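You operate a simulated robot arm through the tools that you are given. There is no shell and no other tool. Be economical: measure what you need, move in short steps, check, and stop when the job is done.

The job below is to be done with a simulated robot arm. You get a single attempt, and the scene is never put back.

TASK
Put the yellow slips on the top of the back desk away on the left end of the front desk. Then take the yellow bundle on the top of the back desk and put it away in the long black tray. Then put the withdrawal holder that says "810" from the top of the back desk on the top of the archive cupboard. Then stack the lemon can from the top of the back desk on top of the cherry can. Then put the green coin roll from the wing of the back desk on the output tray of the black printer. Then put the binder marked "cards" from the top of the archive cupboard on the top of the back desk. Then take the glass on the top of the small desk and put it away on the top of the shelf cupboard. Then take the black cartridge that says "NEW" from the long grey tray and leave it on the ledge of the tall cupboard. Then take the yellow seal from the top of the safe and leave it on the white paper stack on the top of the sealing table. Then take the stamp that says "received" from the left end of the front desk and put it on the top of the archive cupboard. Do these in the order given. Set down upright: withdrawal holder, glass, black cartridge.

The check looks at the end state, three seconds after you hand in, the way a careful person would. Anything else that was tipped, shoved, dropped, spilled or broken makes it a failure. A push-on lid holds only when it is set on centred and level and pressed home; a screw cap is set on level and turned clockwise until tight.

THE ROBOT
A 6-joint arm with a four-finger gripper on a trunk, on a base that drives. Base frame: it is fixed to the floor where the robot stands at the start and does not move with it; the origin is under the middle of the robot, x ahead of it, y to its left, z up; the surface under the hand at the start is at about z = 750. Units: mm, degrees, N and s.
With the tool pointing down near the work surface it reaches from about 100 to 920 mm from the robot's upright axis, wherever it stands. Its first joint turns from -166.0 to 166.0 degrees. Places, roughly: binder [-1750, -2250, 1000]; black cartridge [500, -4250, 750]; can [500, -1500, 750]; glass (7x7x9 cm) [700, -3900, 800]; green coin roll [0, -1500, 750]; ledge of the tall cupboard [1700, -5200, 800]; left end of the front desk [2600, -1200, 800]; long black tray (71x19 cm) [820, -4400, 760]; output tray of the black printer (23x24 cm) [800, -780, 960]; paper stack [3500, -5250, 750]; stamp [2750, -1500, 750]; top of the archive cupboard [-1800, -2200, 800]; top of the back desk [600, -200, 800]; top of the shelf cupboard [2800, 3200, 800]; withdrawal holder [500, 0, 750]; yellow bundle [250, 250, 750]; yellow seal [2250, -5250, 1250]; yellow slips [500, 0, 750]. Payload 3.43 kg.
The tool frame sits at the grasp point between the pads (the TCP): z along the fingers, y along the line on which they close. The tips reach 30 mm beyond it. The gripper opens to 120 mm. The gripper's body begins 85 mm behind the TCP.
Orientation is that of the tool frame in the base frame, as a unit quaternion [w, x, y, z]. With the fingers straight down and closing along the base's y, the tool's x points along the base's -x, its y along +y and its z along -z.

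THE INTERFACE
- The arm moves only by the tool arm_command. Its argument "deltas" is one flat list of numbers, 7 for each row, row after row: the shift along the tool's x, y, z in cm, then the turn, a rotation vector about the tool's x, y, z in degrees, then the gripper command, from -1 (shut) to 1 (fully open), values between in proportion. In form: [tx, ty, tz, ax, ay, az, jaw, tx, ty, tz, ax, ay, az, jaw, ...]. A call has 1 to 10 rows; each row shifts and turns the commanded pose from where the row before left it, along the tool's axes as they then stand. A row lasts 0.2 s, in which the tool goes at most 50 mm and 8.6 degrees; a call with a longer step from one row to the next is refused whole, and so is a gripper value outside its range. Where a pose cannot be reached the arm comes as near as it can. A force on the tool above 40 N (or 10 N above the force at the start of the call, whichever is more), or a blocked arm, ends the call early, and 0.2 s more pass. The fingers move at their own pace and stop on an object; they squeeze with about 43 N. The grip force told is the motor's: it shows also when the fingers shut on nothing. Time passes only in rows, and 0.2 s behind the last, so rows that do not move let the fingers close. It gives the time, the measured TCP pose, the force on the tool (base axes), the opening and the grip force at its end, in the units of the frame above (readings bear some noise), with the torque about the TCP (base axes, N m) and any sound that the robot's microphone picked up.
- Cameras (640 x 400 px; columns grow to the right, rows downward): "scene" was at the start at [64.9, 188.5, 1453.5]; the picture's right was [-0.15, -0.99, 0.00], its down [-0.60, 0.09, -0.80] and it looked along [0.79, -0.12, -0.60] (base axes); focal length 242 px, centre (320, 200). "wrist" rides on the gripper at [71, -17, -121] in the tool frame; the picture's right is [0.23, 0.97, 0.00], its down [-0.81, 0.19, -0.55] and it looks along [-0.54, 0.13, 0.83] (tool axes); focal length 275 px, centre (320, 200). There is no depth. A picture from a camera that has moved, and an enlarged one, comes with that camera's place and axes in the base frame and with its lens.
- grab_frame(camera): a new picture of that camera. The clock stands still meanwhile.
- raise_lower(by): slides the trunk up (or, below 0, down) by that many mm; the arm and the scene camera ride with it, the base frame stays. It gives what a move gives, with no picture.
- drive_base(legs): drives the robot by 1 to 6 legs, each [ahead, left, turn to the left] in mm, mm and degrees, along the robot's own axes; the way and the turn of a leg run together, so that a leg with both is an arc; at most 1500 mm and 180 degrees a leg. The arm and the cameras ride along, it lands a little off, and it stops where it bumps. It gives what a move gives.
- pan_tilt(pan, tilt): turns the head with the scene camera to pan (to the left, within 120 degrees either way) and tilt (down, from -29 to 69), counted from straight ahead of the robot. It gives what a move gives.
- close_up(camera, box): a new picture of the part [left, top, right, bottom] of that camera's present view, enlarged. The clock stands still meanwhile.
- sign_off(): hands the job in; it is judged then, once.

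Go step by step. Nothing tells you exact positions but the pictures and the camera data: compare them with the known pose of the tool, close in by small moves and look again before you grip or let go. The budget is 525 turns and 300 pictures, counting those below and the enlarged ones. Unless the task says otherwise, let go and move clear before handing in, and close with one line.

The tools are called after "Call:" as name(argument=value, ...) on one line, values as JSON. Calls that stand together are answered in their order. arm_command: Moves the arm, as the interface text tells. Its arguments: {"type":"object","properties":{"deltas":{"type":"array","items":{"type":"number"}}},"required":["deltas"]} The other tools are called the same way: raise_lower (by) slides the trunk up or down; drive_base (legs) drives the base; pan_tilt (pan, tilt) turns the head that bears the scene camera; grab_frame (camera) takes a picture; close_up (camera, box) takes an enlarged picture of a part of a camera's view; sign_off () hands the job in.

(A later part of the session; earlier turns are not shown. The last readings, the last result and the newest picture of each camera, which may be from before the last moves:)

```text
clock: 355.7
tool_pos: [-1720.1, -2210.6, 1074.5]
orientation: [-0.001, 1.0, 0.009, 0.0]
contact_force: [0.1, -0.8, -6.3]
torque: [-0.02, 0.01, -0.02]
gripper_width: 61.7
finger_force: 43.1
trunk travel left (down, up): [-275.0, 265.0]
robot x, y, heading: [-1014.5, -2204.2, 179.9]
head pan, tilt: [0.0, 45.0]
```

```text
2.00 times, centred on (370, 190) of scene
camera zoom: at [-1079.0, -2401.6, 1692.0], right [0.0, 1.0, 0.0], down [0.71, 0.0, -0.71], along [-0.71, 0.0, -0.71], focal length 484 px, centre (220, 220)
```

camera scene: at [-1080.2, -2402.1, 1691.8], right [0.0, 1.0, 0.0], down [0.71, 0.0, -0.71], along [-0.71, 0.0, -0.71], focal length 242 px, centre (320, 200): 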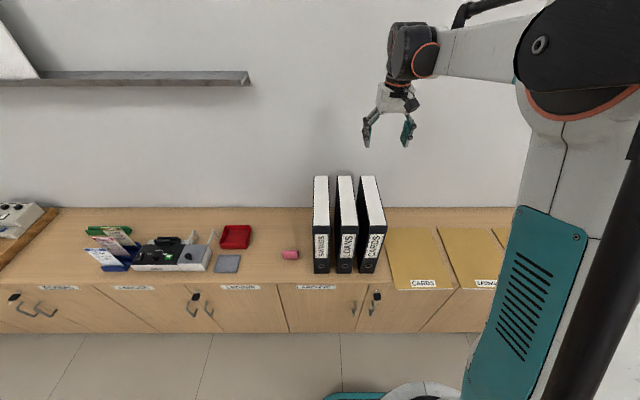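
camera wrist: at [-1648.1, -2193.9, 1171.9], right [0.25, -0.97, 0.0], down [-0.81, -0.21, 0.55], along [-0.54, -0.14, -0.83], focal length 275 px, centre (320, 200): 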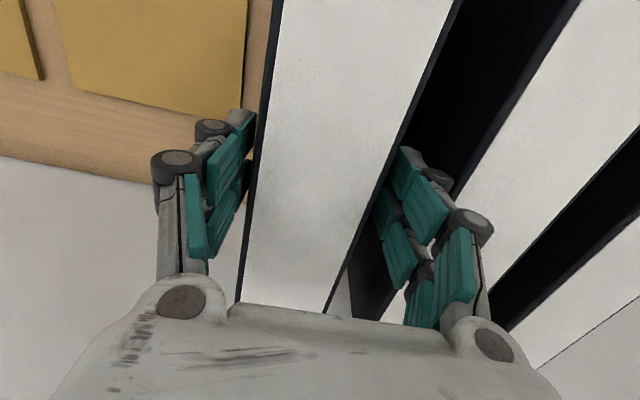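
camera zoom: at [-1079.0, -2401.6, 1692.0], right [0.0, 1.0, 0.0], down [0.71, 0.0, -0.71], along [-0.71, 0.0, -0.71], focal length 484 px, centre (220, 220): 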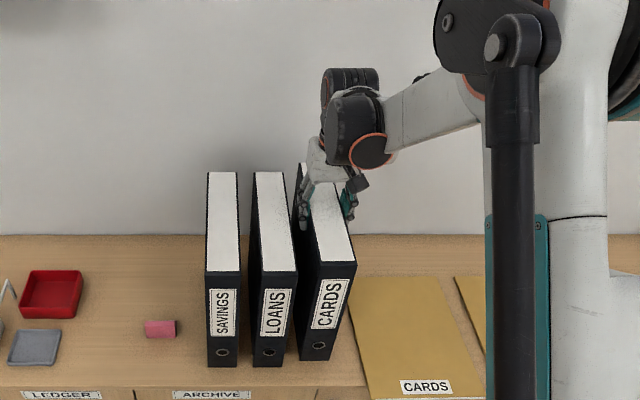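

CARDS binder is held and lifted. Raise well above everything, then carry it to the west side of the back desk.

Call:
arm_command(deltas=[0, 0, -2, 0, 0, 0, -1, 0, 0, -3, 0, 0, 0, -1, 0, 0, -3, 0, 0, 0, -1, 0, 0, -2, 0, 0, 0, -1])

Call:
raise_lower(by=200)

Call:
drive_base(legs=[[-150, 0, 0], [0, 0, 60], [0, 0, 60], [0, 0, 60]])

Call:
grab_frame(camera="scene")

```text
clock: 356.7
tool_pos: [-1718.6, -2211.8, 1174.7]
orientation: [0.0, 1.0, 0.008, 0.0]
contact_force: [0.4, 0.0, -4.8]
torque: [0.02, 0.03, 0.05]
gripper_width: 61.8
finger_force: 43.3
trunk travel left (down, up): [-275.0, 265.0]
robot x, y, heading: [-1016.9, -2200.3, 179.7]
head pan, tilt: [0.0, 45.0]
```

```text
clock: 358.8
tool_pos: [-1718.8, -2211.5, 1373.8]
orientation: [-0.001, 1.0, 0.009, 0.0]
contact_force: [0.1, -0.1, -5.5]
torque: [0.02, 0.0, 0.01]
gripper_width: 61.8
finger_force: 43.2
trunk travel left (down, up): [-475.0, 65.0]
robot x, y, heading: [-1019.2, -2206.0, 179.9]
head pan, tilt: [0.0, 45.0]
```

```text
clock: 368.2
tool_pos: [-162.4, -2190.0, 1375.0]
orientation: [0.0, -0.012, 1.0, -0.001]
contact_force: [-0.7, 0.5, -5.9]
torque: [0.0, 0.0, 0.02]
gripper_width: 61.6
finger_force: 43.1
trunk travel left (down, up): [-475.0, 65.0]
robot x, y, heading: [-866.3, -2202.0, 0.3]
head pan, tilt: [0.0, 45.0]
```

```text
206 pictures are left
camera scene: at [-804.4, -2000.9, 1892.0], right [0.01, -1.0, 0.0], down [-0.71, 0.0, -0.71], along [0.71, 0.0, -0.71], focal length 242 px, centre (320, 200)
```

scene: 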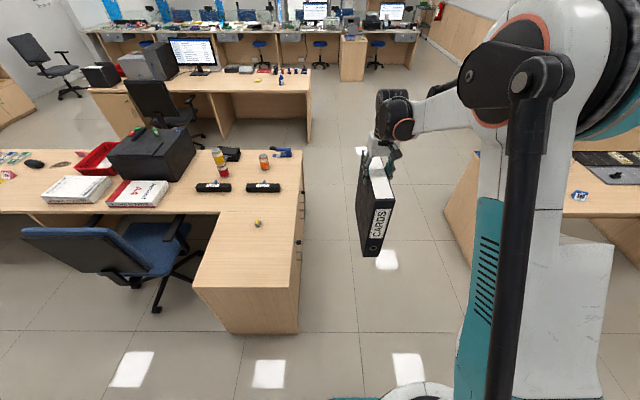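

Carry the binder north along the corridor, then toward the desk.

Call:
drive_base(legs=[[0, 1100, 0], [0, 1130, 0], [690, 0, 0]])

Call:
pan_tilt(pan=0, tilt=55)

Call:
grab_frame(camera="scene")

```text
clock: 382.6
tool_pos: [511.2, 58.5, 1374.2]
orientation: [0.0, -0.015, 1.0, -0.001]
contact_force: [-0.4, 0.3, -5.8]
torque: [-0.01, -0.01, 0.0]
gripper_width: 61.6
finger_force: 43.1
trunk travel left (down, up): [-475.0, 65.0]
robot x, y, heading: [-195.6, 41.0, 0.7]
head pan, tilt: [0.0, 45.0]
```

```text
clock: 383.3
tool_pos: [508.7, 58.1, 1374.4]
orientation: [0.0, -0.016, 1.0, 0.0]
contact_force: [-0.5, 0.1, -5.9]
torque: [-0.01, -0.01, 0.02]
gripper_width: 61.8
finger_force: 43.3
trunk travel left (down, up): [-475.0, 65.0]
robot x, y, heading: [-193.5, 40.7, 0.8]
head pan, tilt: [0.0, 55.0]
```

```text
205 pictures are left
camera scene: at [-144.3, 242.9, 1878.7], right [0.01, -1.0, 0.0], down [-0.82, -0.01, -0.57], along [0.57, 0.01, -0.82], focal length 242 px, centre (320, 200)
```

scene: 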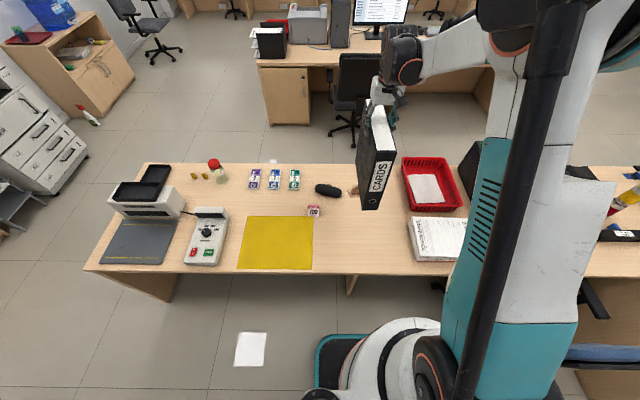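

The free zone between the mat and the paper stack is around (430, 15). Move above it and lower by the trunk.

Call:
arm_command(deltas=[4, -2, 0, 0, 0, 0, -1, 3.8, -2.2, 0, 0, 0, 0, -1])

Call:
raise_lower(by=-280)

Call:
grab_frame(camera="scene")

Call:
grab_frame(camera="wrist")

```text
clock: 383.9
tool_pos: [433.0, 13.9, 1375.4]
orientation: [0.0, -0.016, 1.0, 0.001]
contact_force: [-0.1, 0.9, -5.3]
torque: [0.03, -0.03, -0.01]
gripper_width: 61.6
finger_force: 43.1
trunk travel left (down, up): [-475.0, 65.0]
robot x, y, heading: [-193.7, 41.7, 0.6]
head pan, tilt: [0.0, 55.0]
```

```text
clock: 386.7
tool_pos: [434.5, 13.8, 1094.3]
orientation: [0.0, -0.015, 1.0, -0.001]
contact_force: [-0.7, -0.3, -3.8]
torque: [0.01, -0.03, 0.03]
gripper_width: 62.0
finger_force: 42.8
trunk travel left (down, up): [-195.0, 345.0]
robot x, y, heading: [-192.7, 42.0, 0.6]
head pan, tilt: [0.0, 55.0]
```

```text
204 pictures are left
camera scene: at [-144.4, 242.8, 1598.7], right [0.01, -1.0, 0.0], down [-0.82, -0.01, -0.57], along [0.57, 0.01, -0.82], focal length 242 px, centre (320, 200)
```

scene: 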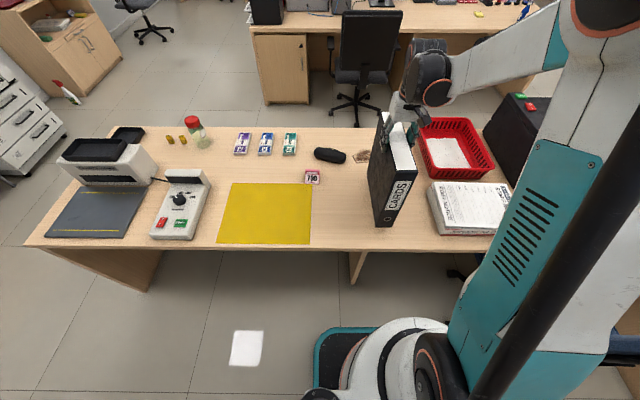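

```text
203 pictures are left
camera wrist: at [363.0, -5.7, 1214.2], right [-0.26, 0.97, 0.0], down [0.8, 0.22, 0.55], along [0.53, 0.14, -0.83], focal length 275 px, centre (320, 200)
```

wrist: 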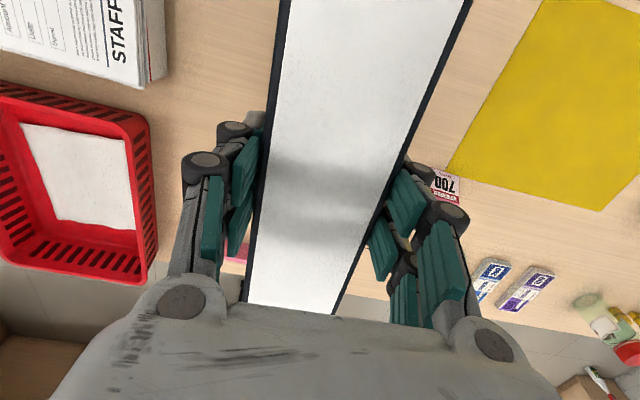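

Call:
arm_command(deltas=[0, 0, 2, 0, 0, 0, -1, 0, 0, 1.5, 0, 0, 0, -1, 0, 0, 0.3, 0, 0, 0, -1, 0, 0, 0.2, 0, 0, 0, -1])

Call:
arm_command(deltas=[0, 0, 0.2, 0, 0, 0, -1, 0, 0, 0.2, 0, 0, 0, -1, 0, 0, 0.15, 0, 0, 0, -1])

```text
clock: 387.7
tool_pos: [433.5, 15.0, 1055.0]
orientation: [0.0, -0.015, 1.0, -0.001]
contact_force: [0.7, 0.3, -6.1]
torque: [0.0, -0.02, 0.0]
gripper_width: 61.7
finger_force: 42.9
trunk travel left (down, up): [-195.0, 345.0]
robot x, y, heading: [-190.0, 42.0, 0.5]
head pan, tilt: [0.0, 55.0]
```

```text
clock: 388.5
tool_pos: [433.8, 14.5, 1049.6]
orientation: [0.0, -0.015, 1.0, -0.001]
contact_force: [5.2, -1.8, 11.5]
torque: [0.18, 1.03, 0.05]
gripper_width: 61.6
finger_force: 43.0
trunk travel left (down, up): [-195.0, 345.0]
robot x, y, heading: [-193.4, 38.8, 0.7]
head pan, tilt: [0.0, 55.0]
```

Contact with the desk. Release and rise slowly.

Call:
arm_command(deltas=[0, 0, 0.05, 0, 0, 0, -1, 0, 0, 0, 0, 0, 0, 0.25, 0, 0, 0, 0, 0, 0, 0.3, 0, 0, -1, 0, 0, 0, 0.3, 0, 0, -2, 0, 0, 0, 0.3, 0, 0, -3, 0, 0, 0, 0.3, 0, 0, -4, 0, 0, 0, 0.3, 0, 0, -4, 0, 0, 0, 0.3])

Call:
grab_frame(camera="scene")

```text
clock: 390.3
tool_pos: [433.1, 13.4, 1188.9]
orientation: [0.0, -0.015, 1.0, 0.0]
contact_force: [0.3, 0.0, 0.0]
torque: [-0.01, -0.01, -0.02]
gripper_width: 78.0
finger_force: 0.1
trunk travel left (down, up): [-195.0, 345.0]
robot x, y, heading: [-193.4, 42.1, 0.8]
head pan, tilt: [0.0, 55.0]
```

```text
202 pictures are left
camera scene: at [-145.1, 242.9, 1598.7], right [0.01, -1.0, 0.0], down [-0.82, -0.01, -0.57], along [0.57, 0.01, -0.82], focal length 242 px, centre (320, 200)
```

scene: 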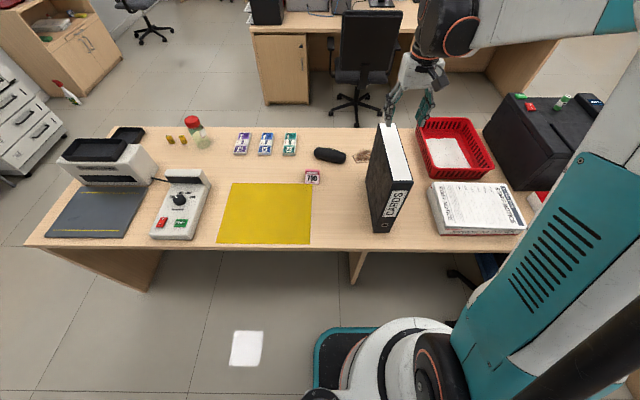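

Binder stands on the back desk. Next the glass on the small desk: raise and drive round to its east side.

Call:
raise_lower(by=120)

Call:
drive_base(legs=[[-680, 0, -0.6], [0, -1280, 0], [0, -1280, 0], [1080, 0, 0], [1080, 0, 0]])

Call:
drive_base(legs=[[0, 0, -90], [700, 0, 0], [650, 0, 0], [0, 0, -90]])

Call:
grab_frame(camera="scene")

```text
clock: 391.8
tool_pos: [434.0, 13.4, 1307.4]
orientation: [-0.001, -0.014, 1.0, -0.001]
contact_force: [0.0, 0.4, 0.4]
torque: [-0.01, -0.02, 0.02]
gripper_width: 78.2
finger_force: 0.1
trunk travel left (down, up): [-315.0, 225.0]
robot x, y, heading: [-191.1, 37.7, 0.5]
head pan, tilt: [0.0, 55.0]
```

```text
clock: 417.9
tool_pos: [1939.2, -2544.0, 1307.6]
orientation: [0.0, -0.007, 1.0, -0.001]
contact_force: [-0.3, -0.4, -0.1]
torque: [0.02, 0.01, 0.01]
gripper_width: 77.8
finger_force: 0.1
trunk travel left (down, up): [-315.0, 225.0]
robot x, y, heading: [1310.7, -2508.4, -0.2]
head pan, tilt: [0.0, 55.0]
```

```text
clock: 432.6
tool_pos: [671.0, -3795.6, 1307.8]
orientation: [0.0, 1.0, -0.006, 0.0]
contact_force: [0.7, 0.2, -0.3]
torque: [0.01, 0.02, 0.01]
gripper_width: 77.8
finger_force: 0.1
trunk travel left (down, up): [-315.0, 225.0]
robot x, y, heading: [1295.0, -3852.1, 178.3]
head pan, tilt: [0.0, 55.0]
```

```text
201 pictures are left
camera scene: at [1237.6, -4046.0, 1718.6], right [0.03, 1.0, 0.0], down [0.82, -0.02, -0.57], along [-0.57, 0.02, -0.82], focal length 242 px, centre (320, 200)
```

scene: 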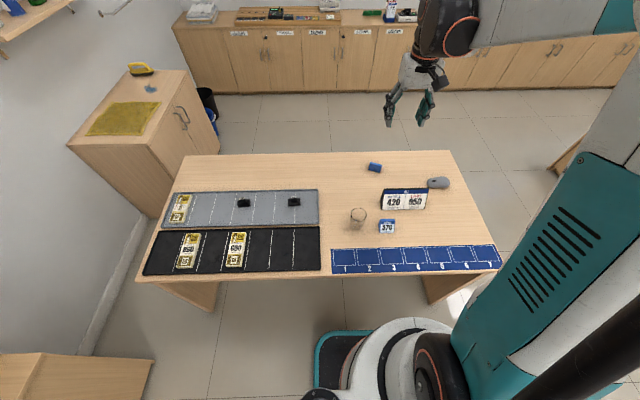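

Call:
close_up(camera="scene", box=[310, 170, 450, 260])

Call:
raise_lower(by=-250)

Call:
grab_frame(camera="wrist")

```text
4.44 times, centred on (380, 215) of scene
camera zoom: at [1237.6, -4046.0, 1718.6], right [0.03, 1.0, 0.0], down [0.82, -0.02, -0.57], along [-0.57, 0.02, -0.82], focal length 1076 px, centre (53, 133)
```

zoom: 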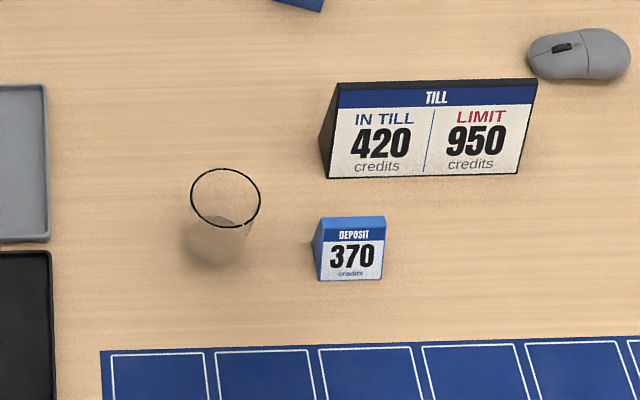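

```text
clock: 435.2
tool_pos: [671.5, -3795.7, 1059.3]
orientation: [-0.001, 1.0, -0.005, 0.0]
contact_force: [-0.7, 0.0, 0.3]
torque: [-0.01, 0.02, 0.0]
gripper_width: 77.9
finger_force: 0.0
trunk travel left (down, up): [-65.0, 475.0]
robot x, y, heading: [1298.6, -3850.0, 178.1]
head pan, tilt: [0.0, 55.0]
```

```text
199 pictures are left
camera wrist: at [743.2, -3780.7, 1178.7], right [0.22, -0.98, 0.0], down [-0.81, -0.18, 0.55], along [-0.54, -0.12, -0.83], focal length 275 px, centre (320, 200)
```

wrist: 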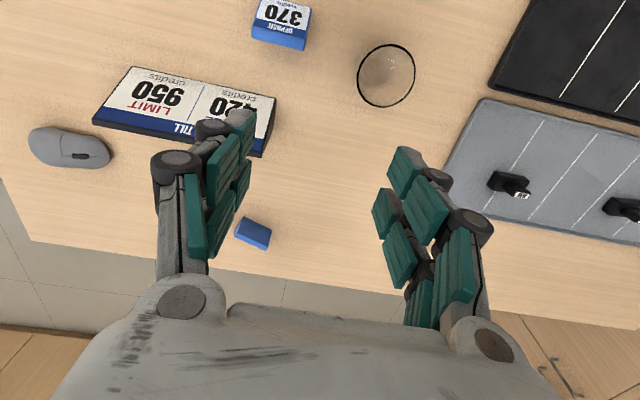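

Glass centre ≈(704, -3863), rim at ~840. Move above and open to ~88 mm.

Call:
arm_command(deltas=[1.6, 3.4, 0, 0, 0, 0, 0.45, 1.6, 3.3, 0, 0, 0, 0, 0.45, 0, 0, 4.5, 0, 0, 0, 0.45, 0, 0, 4.5, 0, 0, 0, 0.45, 0, 0, 4.5, 0, 0, 0, 0.45])

Call:
grab_frame(camera="wrist")

```text
clock: 436.4
tool_pos: [701.3, -3862.2, 922.5]
orientation: [-0.001, 1.0, -0.006, -0.001]
contact_force: [-0.7, -0.1, 1.2]
torque: [-0.01, 0.04, 0.01]
gripper_width: 87.0
finger_force: 0.1
trunk travel left (down, up): [-65.0, 475.0]
robot x, y, heading: [1292.6, -3846.2, 178.5]
head pan, tilt: [0.0, 55.0]
```

```text
198 pictures are left
camera wrist: at [774.2, -3847.7, 1042.9], right [0.22, -0.98, 0.0], down [-0.81, -0.18, 0.55], along [-0.54, -0.12, -0.83], focal length 275 px, centre (320, 200)
```

wrist: 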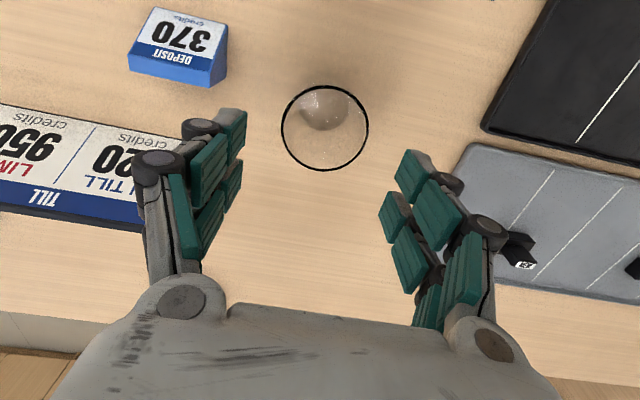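

Call:
arm_command(deltas=[0.3, 0.4, 3.5, 0, 0, 0, 0.45, 0, 0, 3, 0, 0, 0, 0.45, 0, 0, 3, 0, 0, 0, 0.45, 0, 0, 2.5, 0, 0, 0, 0.45])

Call:
grab_frame(camera="wrist")

Call:
grab_frame(camera="scene")

```text
clock: 437.4
tool_pos: [705.3, -3867.6, 804.3]
orientation: [-0.001, 1.0, -0.007, 0.0]
contact_force: [-0.3, -0.1, -0.2]
torque: [0.01, 0.02, 0.01]
gripper_width: 87.0
finger_force: 0.1
trunk travel left (down, up): [-65.0, 475.0]
robot x, y, heading: [1296.1, -3845.4, 178.3]
head pan, tilt: [0.0, 55.0]
```

```text
197 pictures are left
camera wrist: at [777.2, -3852.2, 923.5], right [0.22, -0.98, 0.0], down [-0.81, -0.18, 0.55], along [-0.54, -0.12, -0.83], focal length 275 px, centre (320, 200)
```

wrist: 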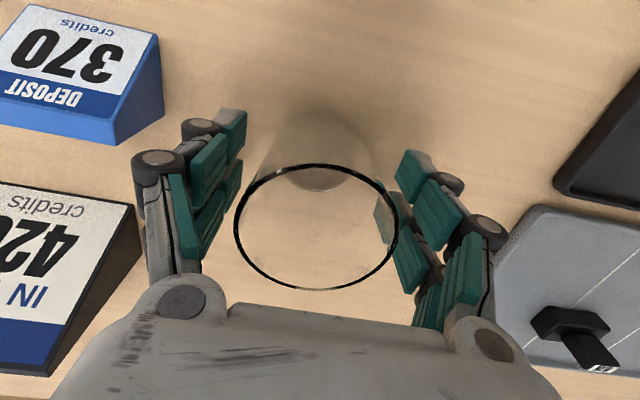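

```text
196 pictures are left
camera scene: at [1237.6, -4046.1, 1468.6], right [0.03, 1.0, 0.0], down [0.82, -0.02, -0.57], along [-0.57, 0.02, -0.82], focal length 242 px, centre (320, 200)
```

scene: 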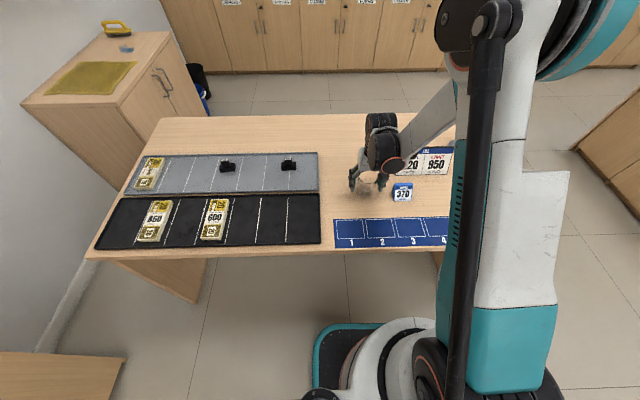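

Centred. Close and lift slightly.

Call:
arm_command(deltas=[0.2, -0.1, 0.2, 0, 0, 0, 0.3, 0, 0, 0, 0, 0, 0, -1, 0, 0, 0, 0, 0, 0, -1, 0, 0, 0, 0, 0, 0, -1, 0, 0, -1, 0, 0, 0, -1, 0, 0, -2, 0, 0, 0, -1])

Call:
grab_frame(camera="wrist")

```text
clock: 438.8
tool_pos: [707.8, -3867.2, 832.4]
orientation: [-0.001, 1.0, -0.007, 0.0]
contact_force: [0.3, 0.0, -2.7]
torque: [-0.02, -0.02, -0.02]
gripper_width: 62.7
finger_force: 43.7
trunk travel left (down, up): [-65.0, 475.0]
robot x, y, heading: [1297.5, -3854.3, 178.6]
head pan, tilt: [0.0, 55.0]
```

```text
195 pictures are left
camera wrist: at [779.2, -3851.3, 952.1], right [0.22, -0.98, 0.0], down [-0.81, -0.18, 0.55], along [-0.54, -0.12, -0.83], focal length 275 px, centre (320, 200)
```

wrist: 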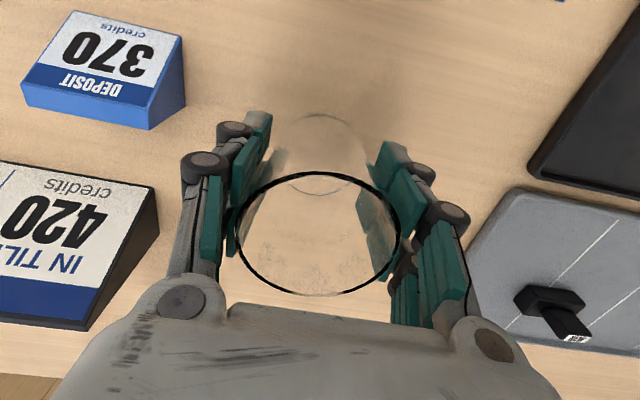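

Glass held upright. Lift, raise, turn to +y and drive up the aisle.

Call:
arm_command(deltas=[0, 0, -3, 0, 0, 0, -1, 0, 0, -4, 0, 0, 0, -1, 0, 0, -4, 0, 0, 0, -1, 0, 0, -4, 0, 0, 0, -1, 0, 0, -4, 0, 0, 0, -1, 0, 0, -3, 0, 0, 0, -1])

Call:
raise_lower(by=240)

Call:
drive_base(legs=[[0, 0, -45], [0, 0, -43], [1400, 0, 0]])

Call:
grab_frame(camera="scene")

```text
clock: 440.2
tool_pos: [708.3, -3866.7, 1050.5]
orientation: [-0.001, 1.0, -0.005, 0.0]
contact_force: [0.4, -0.3, -1.5]
torque: [0.0, -0.03, -0.01]
gripper_width: 62.7
finger_force: 42.8
trunk travel left (down, up): [-65.0, 475.0]
robot x, y, heading: [1298.6, -3852.1, 178.1]
head pan, tilt: [0.0, 55.0]
```

```text
clock: 442.7
tool_pos: [707.6, -3866.5, 1289.1]
orientation: [-0.001, 1.0, -0.006, 0.0]
contact_force: [-0.1, 0.7, -1.6]
torque: [0.01, 0.01, 0.0]
gripper_width: 62.8
finger_force: 43.2
trunk travel left (down, up): [-305.0, 235.0]
robot x, y, heading: [1297.9, -3847.3, 178.2]
head pan, tilt: [0.0, 55.0]
```

```text
clock: 453.6
tool_pos: [1215.6, -1872.0, 1290.3]
orientation: [-0.001, 0.723, -0.691, 0.001]
contact_force: [0.5, -0.1, -1.4]
torque: [-0.01, 0.0, 0.02]
gripper_width: 62.8
finger_force: 43.1
trunk travel left (down, up): [-305.0, 235.0]
robot x, y, heading: [1264.1, -2463.1, 91.5]
head pan, tilt: [0.0, 55.0]
```

```text
194 pictures are left
camera scene: at [1064.3, -2411.0, 1708.6], right [1.0, 0.03, 0.0], down [0.02, -0.82, -0.57], along [-0.02, 0.57, -0.82], focal length 242 px, centre (320, 200)
```

scene: 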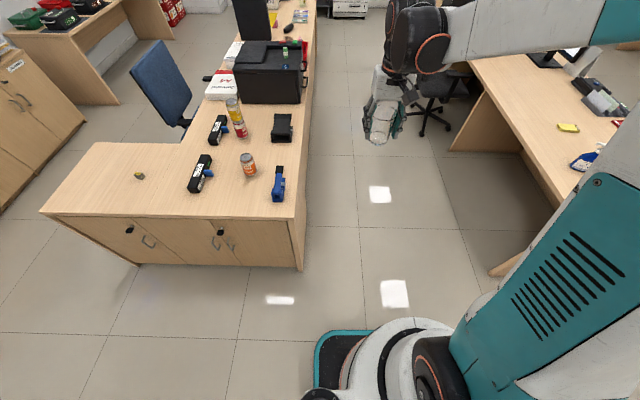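

Call:
drive_base(legs=[[0, -20, -1.5], [1500, 0, 0], [1500, 0, 0]])

Call:
drive_base(legs=[[1450, 0, 0]])

Call:
grab_frame(camera="scene")

```text
clock: 468.4
tool_pos: [1277.3, 1119.3, 1290.9]
orientation: [-0.001, 0.71, -0.704, 0.0]
contact_force: [0.2, -0.2, -2.0]
torque: [0.01, -0.01, 0.01]
gripper_width: 62.8
finger_force: 42.9
trunk travel left (down, up): [-305.0, 235.0]
robot x, y, heading: [1306.8, 528.6, 89.5]
head pan, tilt: [0.0, 55.0]
```

```text
clock: 475.6
tool_pos: [1294.2, 2570.2, 1289.9]
orientation: [-0.001, 0.71, -0.705, 0.0]
contact_force: [-0.5, -0.1, -1.7]
torque: [0.0, 0.01, 0.02]
gripper_width: 62.6
finger_force: 43.0
trunk travel left (down, up): [-305.0, 235.0]
robot x, y, heading: [1322.0, 1981.8, 89.5]
head pan, tilt: [0.0, 55.0]
```

```text
193 pictures are left
camera scene: at [1121.0, 2037.8, 1708.6], right [1.0, -0.01, 0.0], down [-0.01, -0.82, -0.57], along [0.01, 0.57, -0.82], focal length 242 px, centre (320, 200)
```

scene: 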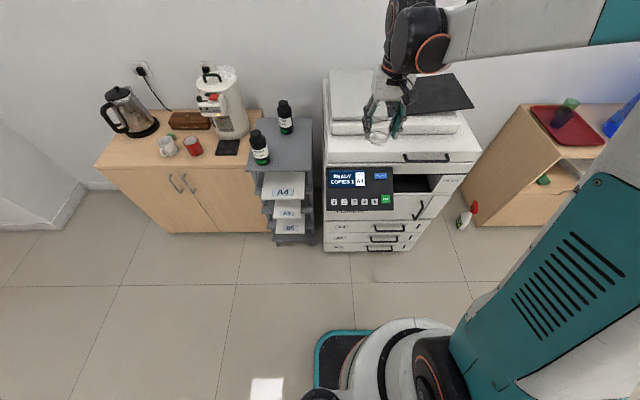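

Now shift right to stand in front of the shelf cupboard.

Call:
drive_base(legs=[[0, -1430, 0.5]])

Call:
grab_frame(camera="scene")

```text
clock: 482.7
tool_pos: [2718.3, 2557.4, 1291.5]
orientation: [0.0, 0.711, -0.703, 0.0]
contact_force: [-0.4, -0.3, -2.0]
torque: [0.02, -0.01, 0.0]
gripper_width: 62.5
finger_force: 42.8
trunk travel left (down, up): [-305.0, 235.0]
robot x, y, heading: [2748.8, 1969.1, 89.7]
head pan, tilt: [0.0, 55.0]
```

```text
192 pictures are left
camera scene: at [2547.8, 2024.2, 1708.7], right [1.0, -0.01, 0.0], down [-0.01, -0.82, -0.57], along [0.0, 0.57, -0.82], focal length 242 px, centre (320, 200)
```

scene: 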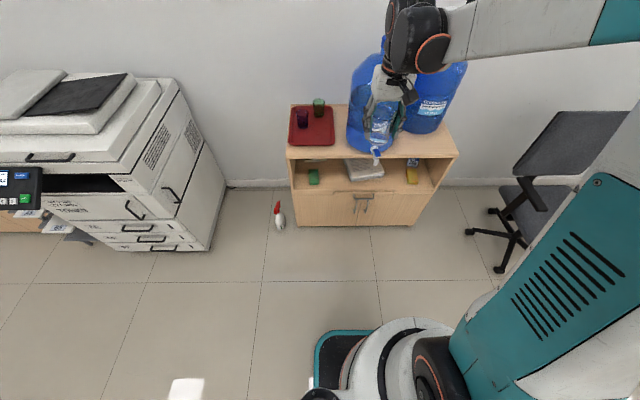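

Call:
close_up(camera="scene", box=[270, 50, 480, 190])

```text
2.86 times, centred on (375, 120) of scene
camera zoom: at [2547.8, 2024.2, 1708.7], right [1.0, -0.01, 0.0], down [-0.01, -0.82, -0.57], along [0.0, 0.57, -0.82], focal length 692 px, centre (163, 429)
```

zoom: 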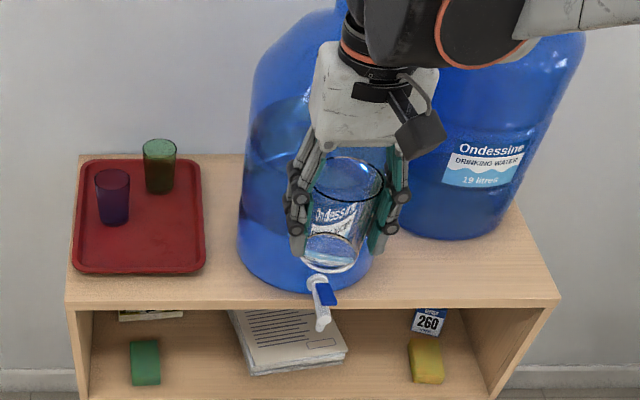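

The free front-right spot on top, near (3125, 3045), is in front of the right jug. Drive nearer and lower to a safe height in front.

Call:
drive_base(legs=[[0, -340, 0.3], [330, 0, 0]])

Call:
raise_lower(by=-240)

Call:
arm_command(deltas=[0, -4, 0, 0, 0, 0, -1, 0, -3.5, 0, 0, 0, 0, -1])

Call:
grab_frame(camera="scene")

Call:
grab_frame(camera="wrist")

```text
clock: 486.8
tool_pos: [3051.7, 2886.6, 1290.6]
orientation: [-0.001, 0.713, -0.701, 0.0]
contact_force: [0.3, 0.2, -2.1]
torque: [-0.05, 0.0, 0.01]
gripper_width: 62.9
finger_force: 43.0
trunk travel left (down, up): [-305.0, 235.0]
robot x, y, heading: [3087.0, 2294.7, 89.9]
head pan, tilt: [0.0, 55.0]
```

```text
clock: 489.2
tool_pos: [3053.2, 2885.6, 1050.9]
orientation: [-0.002, 0.714, -0.7, 0.0]
contact_force: [0.6, -0.3, -2.4]
torque: [-0.03, 0.01, 0.0]
gripper_width: 62.7
finger_force: 43.2
trunk travel left (down, up): [-65.0, 475.0]
robot x, y, heading: [3088.2, 2296.9, 90.0]
head pan, tilt: [0.0, 55.0]
```

```text
clock: 489.9
tool_pos: [3126.7, 2886.5, 1051.4]
orientation: [-0.002, 0.713, -0.701, -0.001]
contact_force: [-0.1, -0.4, -1.9]
torque: [-0.05, 0.01, -0.01]
gripper_width: 62.9
finger_force: 43.1
trunk travel left (down, up): [-65.0, 475.0]
robot x, y, heading: [3091.9, 2296.7, 90.2]
head pan, tilt: [0.0, 55.0]
```

```text
190 pictures are left
camera scene: at [2888.1, 2350.0, 1468.7], right [1.0, 0.0, 0.0], down [0.0, -0.82, -0.57], along [0.0, 0.57, -0.82], focal length 242 px, centre (320, 200)
```

scene: 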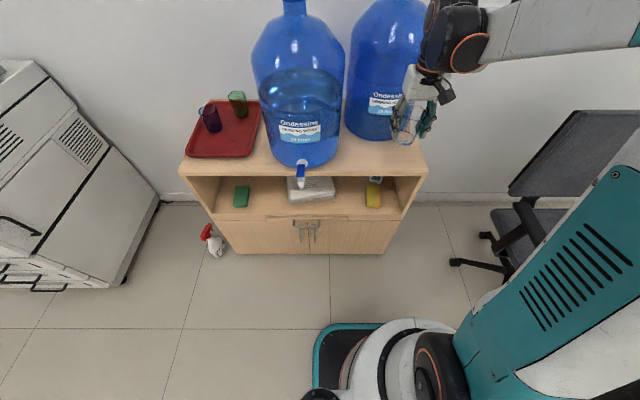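

```text
189 pictures are left
camera wrist: at [3146.7, 2814.9, 1170.8], right [-0.97, -0.25, 0.0], down [-0.21, 0.81, 0.55], along [-0.14, 0.54, -0.83], focal length 275 px, centre (320, 200)
```

wrist: 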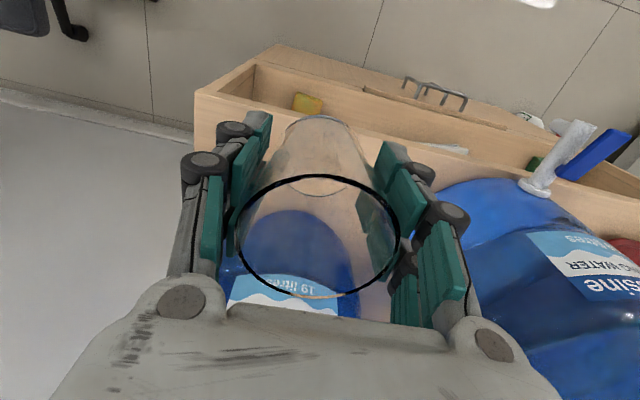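

Extend over the free spot, watching clearance to the jugs.

Call:
arm_command(deltas=[-3.5, 0, 0, 0, 0, 0, -1, -3.5, 0, 0, 0, 0, 0, -1, -3.5, 0, 0, 0, 0, 0, -1, -3.5, 0, 0, 0, 0, 0, -1, 0, 0, 3, 0, 0, 0, -1, 0, 0, 3.5, 0, 0, 0, -1])

Call:
grab_frame(camera="scene")

Call:
grab_frame(camera="wrist")

```text
clock: 491.2
tool_pos: [3125.4, 3026.1, 985.6]
orientation: [-0.001, 0.714, -0.7, 0.0]
contact_force: [-0.1, 0.0, -1.5]
torque: [0.0, 0.03, 0.0]
gripper_width: 63.0
finger_force: 42.9
trunk travel left (down, up): [-65.0, 475.0]
robot x, y, heading: [3087.0, 2298.5, 90.5]
head pan, tilt: [0.0, 55.0]
```

```text
188 pictures are left
camera scene: at [2887.9, 2350.0, 1468.6], right [1.0, 0.0, 0.0], down [0.0, -0.82, -0.57], along [0.0, 0.57, -0.82], focal length 242 px, centre (320, 200)
```

scene: 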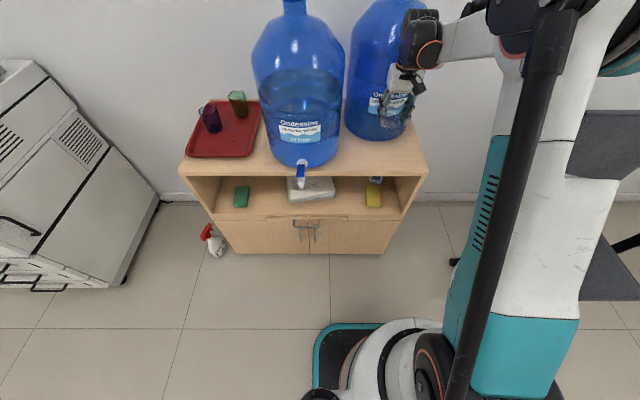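

```text
187 pictures are left
camera wrist: at [3144.4, 2954.3, 1106.1], right [-0.97, -0.25, 0.0], down [-0.21, 0.81, 0.55], along [-0.14, 0.54, -0.83], focal length 275 px, centre (320, 200)
```

wrist: 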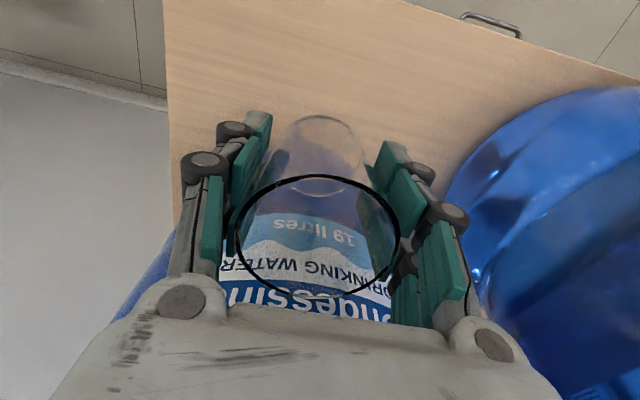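

Clearance is fine. Descend, then probe for the top.

Call:
arm_command(deltas=[0, 0, 3.5, 0, 0, 0, -1, 0, 0, 3.5, 0, 0, 0, -1, 0, 0, 3, 0, 0, 0, -1])

Call:
close_up(camera="scene", box=[320, 60, 480, 200])

```text
clock: 492.1
tool_pos: [3126.2, 3026.3, 886.3]
orientation: [-0.001, 0.714, -0.7, 0.001]
contact_force: [-0.4, -0.1, -1.9]
torque: [-0.01, -0.04, 0.02]
gripper_width: 62.8
finger_force: 43.0
trunk travel left (down, up): [-65.0, 475.0]
robot x, y, heading: [3086.7, 2300.2, 90.1]
head pan, tilt: [0.0, 55.0]
```

```text
2.86 times, centred on (400, 130) of scene
camera zoom: at [2887.9, 2350.3, 1468.6], right [1.0, 0.0, 0.0], down [0.0, -0.82, -0.57], along [0.0, 0.57, -0.82], focal length 692 px, centre (91, 400)
```

zoom: 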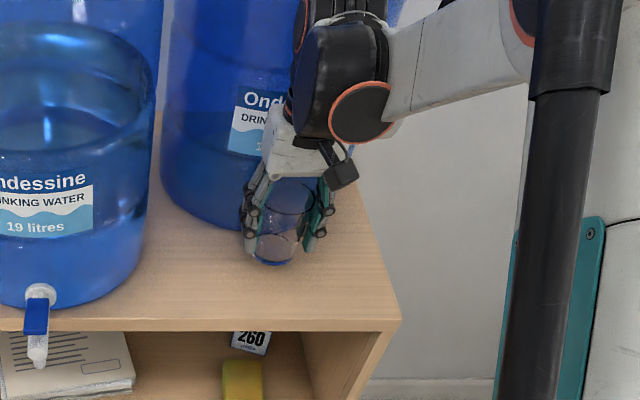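

Call:
arm_command(deltas=[0, 0, 0.6, 0, 0, 0, -1, 0, 0, 0.6, 0, 0, 0, -1, 0, 0, 0.5, 0, 0, 0, -1, 0, 0, 0.4, 0, 0, 0, -1, 0, 0, 0.4, 0, 0, 0, -1, 0, 0, 0.4, 0, 0, 0, -1, 0, 0, 0.4, 0, 0, 0, -1, 0, 0, 0.4, 0, 0, 0, -1])

```text
clock: 493.8
tool_pos: [3126.1, 3026.7, 855.8]
orientation: [-0.002, 0.714, -0.7, -0.001]
contact_force: [0.4, -4.5, 23.2]
torque: [-0.22, 0.47, 0.19]
gripper_width: 61.0
finger_force: 43.3
trunk travel left (down, up): [-65.0, 475.0]
robot x, y, heading: [3093.3, 2297.0, 90.0]
head pan, tilt: [0.0, 55.0]
stopped in row 8: the force on the tool passed its limit at 44 N (the readings are from after the stop); the commanded pose is now the measured one
```

Contact at surface z≈804. Ease off slightly and check before releasing.

Call:
arm_command(deltas=[0, 0, -0.15, 0, 0, 0, -1, 0, 0, 0, 0, 0, 0, -1])

Call:
close_up(camera="scene", box=[350, 100, 450, 180])

Call:
grab_frame(camera="wrist")

```text
clock: 494.4
tool_pos: [3124.8, 3026.6, 855.8]
orientation: [-0.001, 0.715, -0.699, -0.002]
contact_force: [-0.3, -4.9, 14.2]
torque: [-0.11, 0.4, 0.16]
gripper_width: 61.1
finger_force: 42.9
trunk travel left (down, up): [-65.0, 475.0]
robot x, y, heading: [3085.4, 2293.6, 90.1]
head pan, tilt: [0.0, 55.0]
```

```text
5.00 times, centred on (400, 140) of scene
camera zoom: at [2887.8, 2348.4, 1468.7], right [1.0, 0.0, 0.0], down [0.0, -0.82, -0.57], along [0.0, 0.57, -0.82], focal length 1210 px, centre (-80, 500)
```

zoom: 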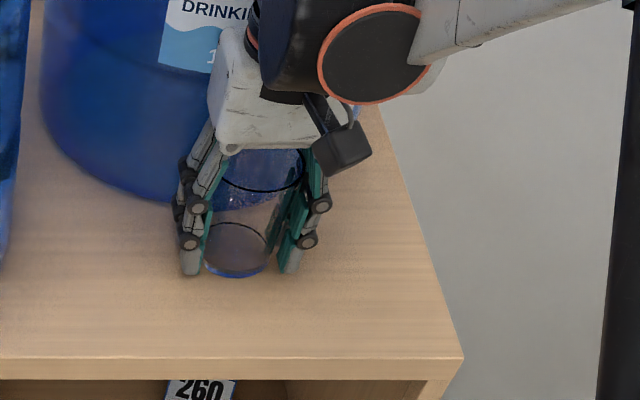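

```text
184 pictures are left
camera wrist: at [3143.7, 2954.8, 974.8], right [-0.97, -0.25, 0.0], down [-0.21, 0.81, 0.56], along [-0.14, 0.54, -0.83], focal length 275 px, centre (320, 200)
```

wrist: 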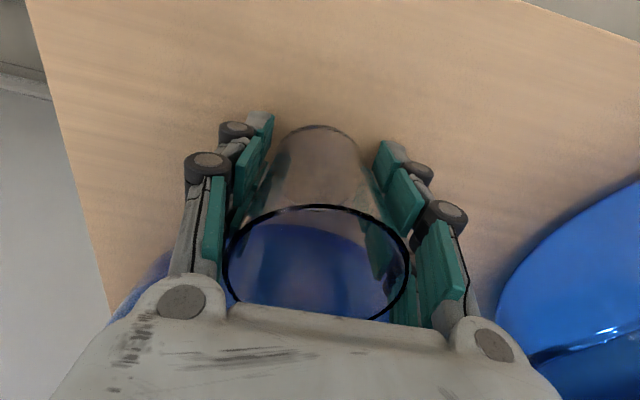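

The glass slid up slightly in the grip and stands on the surface. Release and rise.

Call:
arm_command(deltas=[0, 0, -0.1, 0, 0, 0, -1, 0, 0, 0, 0, 0, 0, 0.2, 0, 0, 0, 0, 0, 0, 0.45, 0, 0, 0, 0, 0, 0, 0.45, 0, 0, -2, 0, 0, 0, 0.45, 0, 0, -3, 0, 0, 0, 0.45, 0, 0, -4, 0, 0, 0, 0.45, 0, 0, -4, 0, 0, 0, 0.45, 0, 0, -4, 0, 0, 0, 0.45])

Call:
grab_frame(camera="wrist")

Call:
close_up(camera="scene", box=[330, 80, 450, 180])

```text
clock: 496.4
tool_pos: [3125.5, 3027.2, 1024.3]
orientation: [0.0, 0.714, -0.7, -0.001]
contact_force: [0.5, 0.5, 0.5]
torque: [0.0, -0.01, -0.02]
gripper_width: 87.1
finger_force: 0.0
trunk travel left (down, up): [-65.0, 475.0]
robot x, y, heading: [3091.2, 2294.8, 90.1]
head pan, tilt: [0.0, 55.0]
```

```text
183 pictures are left
camera wrist: at [3143.7, 2955.0, 1144.8], right [-0.97, -0.25, 0.0], down [-0.21, 0.81, 0.55], along [-0.14, 0.54, -0.83], focal length 275 px, centre (320, 200)
```

wrist: 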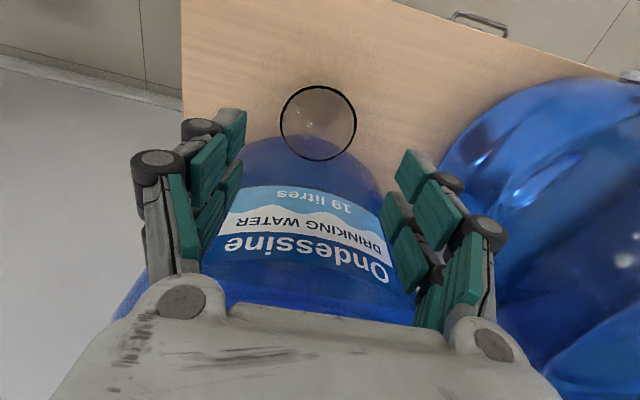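

```text
4.00 times, centred on (390, 130) of scene
camera zoom: at [2887.8, 2350.0, 1468.7], right [1.0, 0.0, 0.0], down [0.0, -0.82, -0.57], along [0.0, 0.57, -0.82], focal length 968 px, centre (40, 480)
```

zoom: 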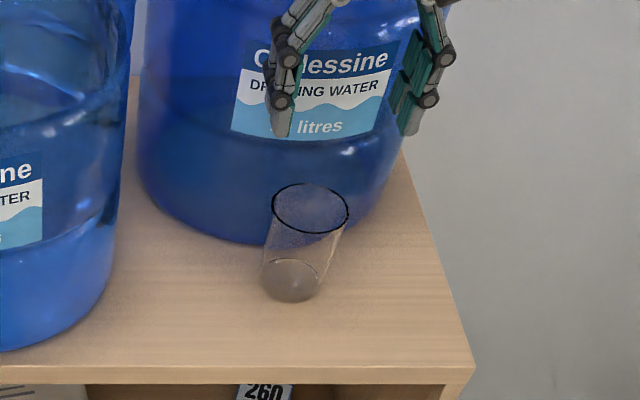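

Glass stands upright on the shelf cupboard. Next the NEW cartridge: back out and return to the small desk.

Call:
raise_lower(by=280)

Call:
drive_base(legs=[[-380, 0, 0], [0, 900, 0], [0, 900, 0]])

Call:
drive_base(legs=[[-1000, 0, 0]])

```text
clock: 499.2
tool_pos: [3125.1, 3026.7, 1304.5]
orientation: [0.0, 0.714, -0.7, -0.001]
contact_force: [-0.4, 0.6, -0.1]
torque: [0.03, -0.06, 0.01]
gripper_width: 86.7
finger_force: 0.0
trunk travel left (down, up): [-345.0, 195.0]
robot x, y, heading: [3086.5, 2296.2, 90.1]
head pan, tilt: [0.0, 55.0]
```

```text
clock: 510.2
tool_pos: [1321.0, 2635.7, 1304.8]
orientation: [-0.002, 0.717, -0.697, 0.0]
contact_force: [0.2, 0.3, 0.2]
torque: [0.01, -0.01, 0.02]
gripper_width: 86.8
finger_force: 0.1
trunk travel left (down, up): [-345.0, 195.0]
robot x, y, heading: [1292.1, 1904.3, 90.8]
head pan, tilt: [0.0, 55.0]
```

```text
clock: 515.5
tool_pos: [1335.0, 1622.9, 1305.4]
orientation: [-0.001, 0.715, -0.699, 0.0]
contact_force: [-0.2, -0.9, -0.3]
torque: [-0.01, 0.01, 0.0]
gripper_width: 87.1
finger_force: 0.1
trunk travel left (down, up): [-345.0, 195.0]
robot x, y, heading: [1301.2, 895.4, 90.2]
head pan, tilt: [0.0, 55.0]
```

Call:
drive_base(legs=[[-1500, 0, 0], [-1500, 0, 0], [-1200, 0, 0]])

Call:
drive_base(legs=[[-850, 0, 0], [0, 0, 90]])

Call:
grab_frame(camera="scene")

```text
clock: 535.5
tool_pos: [1320.6, -2552.9, 1305.2]
orientation: [-0.001, 0.708, -0.706, -0.001]
contact_force: [-0.1, 0.8, 0.2]
torque: [-0.01, 0.0, -0.02]
gripper_width: 87.1
finger_force: 0.1
trunk travel left (down, up): [-345.0, 195.0]
robot x, y, heading: [1272.8, -3283.5, 89.0]
head pan, tilt: [0.0, 55.0]
```

```text
clock: 543.9
tool_pos: [528.0, -4086.1, 1304.8]
orientation: [0.0, 1.0, 0.0, 0.0]
contact_force: [-0.7, -0.1, 0.4]
torque: [0.03, 0.01, -0.02]
gripper_width: 87.3
finger_force: 0.1
trunk travel left (down, up): [-345.0, 195.0]
robot x, y, heading: [1258.6, -4137.0, 179.2]
head pan, tilt: [0.0, 55.0]
```

```text
181 pictures are left
camera scene: at [1200.1, -4333.7, 1748.6], right [0.02, 1.0, 0.0], down [0.82, -0.01, -0.57], along [-0.57, 0.01, -0.82], focal length 242 px, centre (320, 200)
```

scene: 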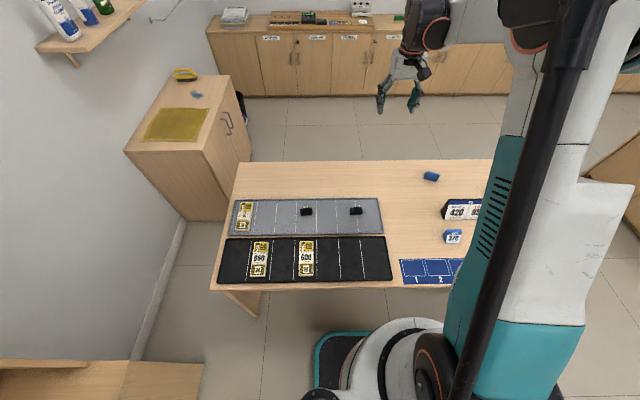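

Call:
close_up(camera="scene", box=[280, 190, 390, 240])

Call:
raise_lower(by=-250)

Call:
grab_frame(camera="wrist")

```text
5.82 times, centred on (335, 215) of scene
camera zoom: at [1200.1, -4333.7, 1748.6], right [0.02, 1.0, 0.0], down [0.82, -0.01, -0.57], along [-0.57, 0.01, -0.82], focal length 1409 px, centre (233, 113)
```

zoom: 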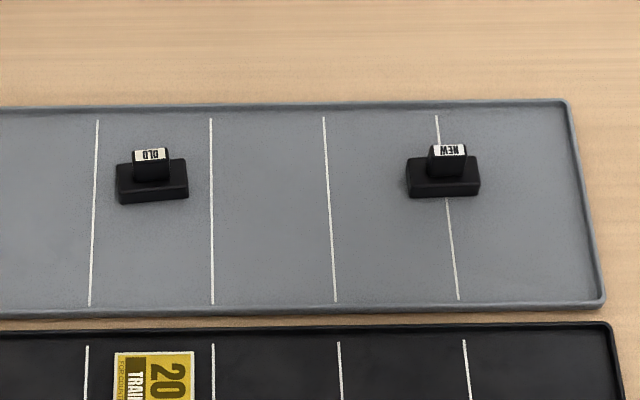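

```text
clock: 546.5
tool_pos: [528.3, -4086.1, 1054.5]
orientation: [0.0, 1.0, 0.001, -0.001]
contact_force: [1.0, 0.3, 0.4]
torque: [0.0, 0.04, -0.04]
gripper_width: 87.0
finger_force: 0.0
trunk travel left (down, up): [-95.0, 445.0]
robot x, y, heading: [1255.5, -4135.5, 178.8]
head pan, tilt: [0.0, 55.0]
```

```text
179 pictures are left
camera wrist: at [599.6, -4069.5, 1174.5], right [0.23, -0.97, 0.0], down [-0.81, -0.19, 0.55], along [-0.54, -0.13, -0.83], focal length 275 px, centre (320, 200)
```

wrist: 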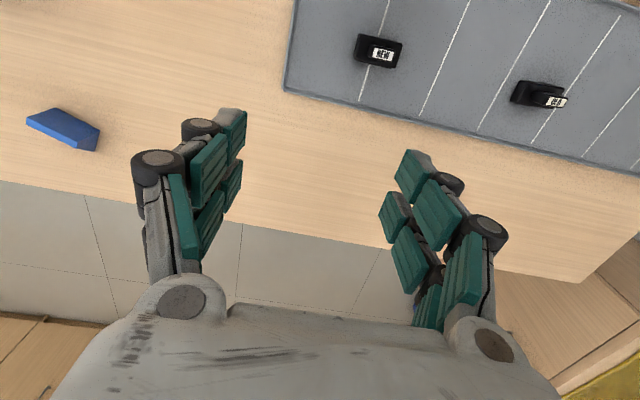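

NEW cartridge (base with a knob) is at ≈(584, -4150). Move above it for a closer view.

Call:
arm_command(deltas=[2.8, 3.2, 0, 0, 0, 0, 0.3, 2.7, 3.2, 0, 0, 0, 0, 0.3, 0, 0, 4, 0, 0, 0, 0.3, 0, 0, 4, 0, 0, 0, 0.3, 0, 0, 4, 0, 0, 0, 0.3, 0, 0, 3, 0, 0, 0, 0.3])

Call:
close_up(camera="wrist", box=[220, 60, 420, 200])

Call:
close_up(camera="scene", box=[280, 100, 420, 190])

```text
clock: 547.9
tool_pos: [581.3, -4151.9, 903.9]
orientation: [0.0, 1.0, 0.0, -0.001]
contact_force: [0.5, 0.2, -0.1]
torque: [-0.01, 0.01, -0.03]
gripper_width: 78.0
finger_force: 0.2
trunk travel left (down, up): [-95.0, 445.0]
robot x, y, heading: [1251.4, -4138.7, 179.3]
head pan, tilt: [0.0, 55.0]
```

```text
2.86 times, centred on (320, 130) of wrist
camera zoom: at [653.7, -4134.5, 1023.8], right [0.23, -0.97, 0.0], down [-0.81, -0.19, 0.55], along [-0.54, -0.13, -0.83], focal length 786 px, centre (320, 400)
```

zoom: 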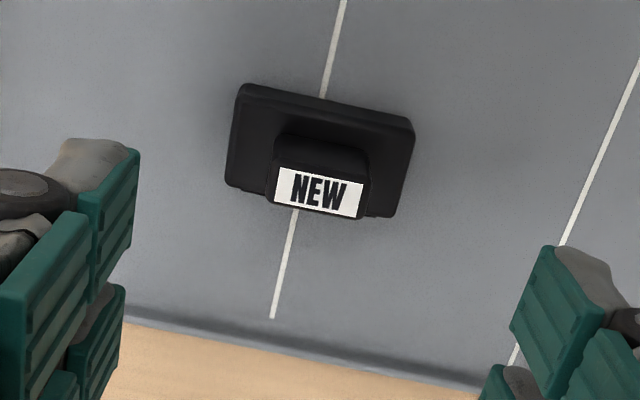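

```text
4.44 times, centred on (350, 145) of scene
camera zoom: at [1200.0, -4333.6, 1498.6], right [0.02, 1.0, 0.0], down [0.82, -0.01, -0.57], along [-0.57, 0.01, -0.82], focal length 1076 px, centre (187, 444)
```

zoom: 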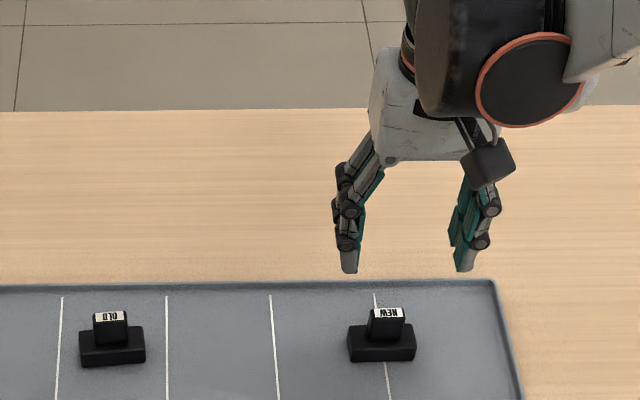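

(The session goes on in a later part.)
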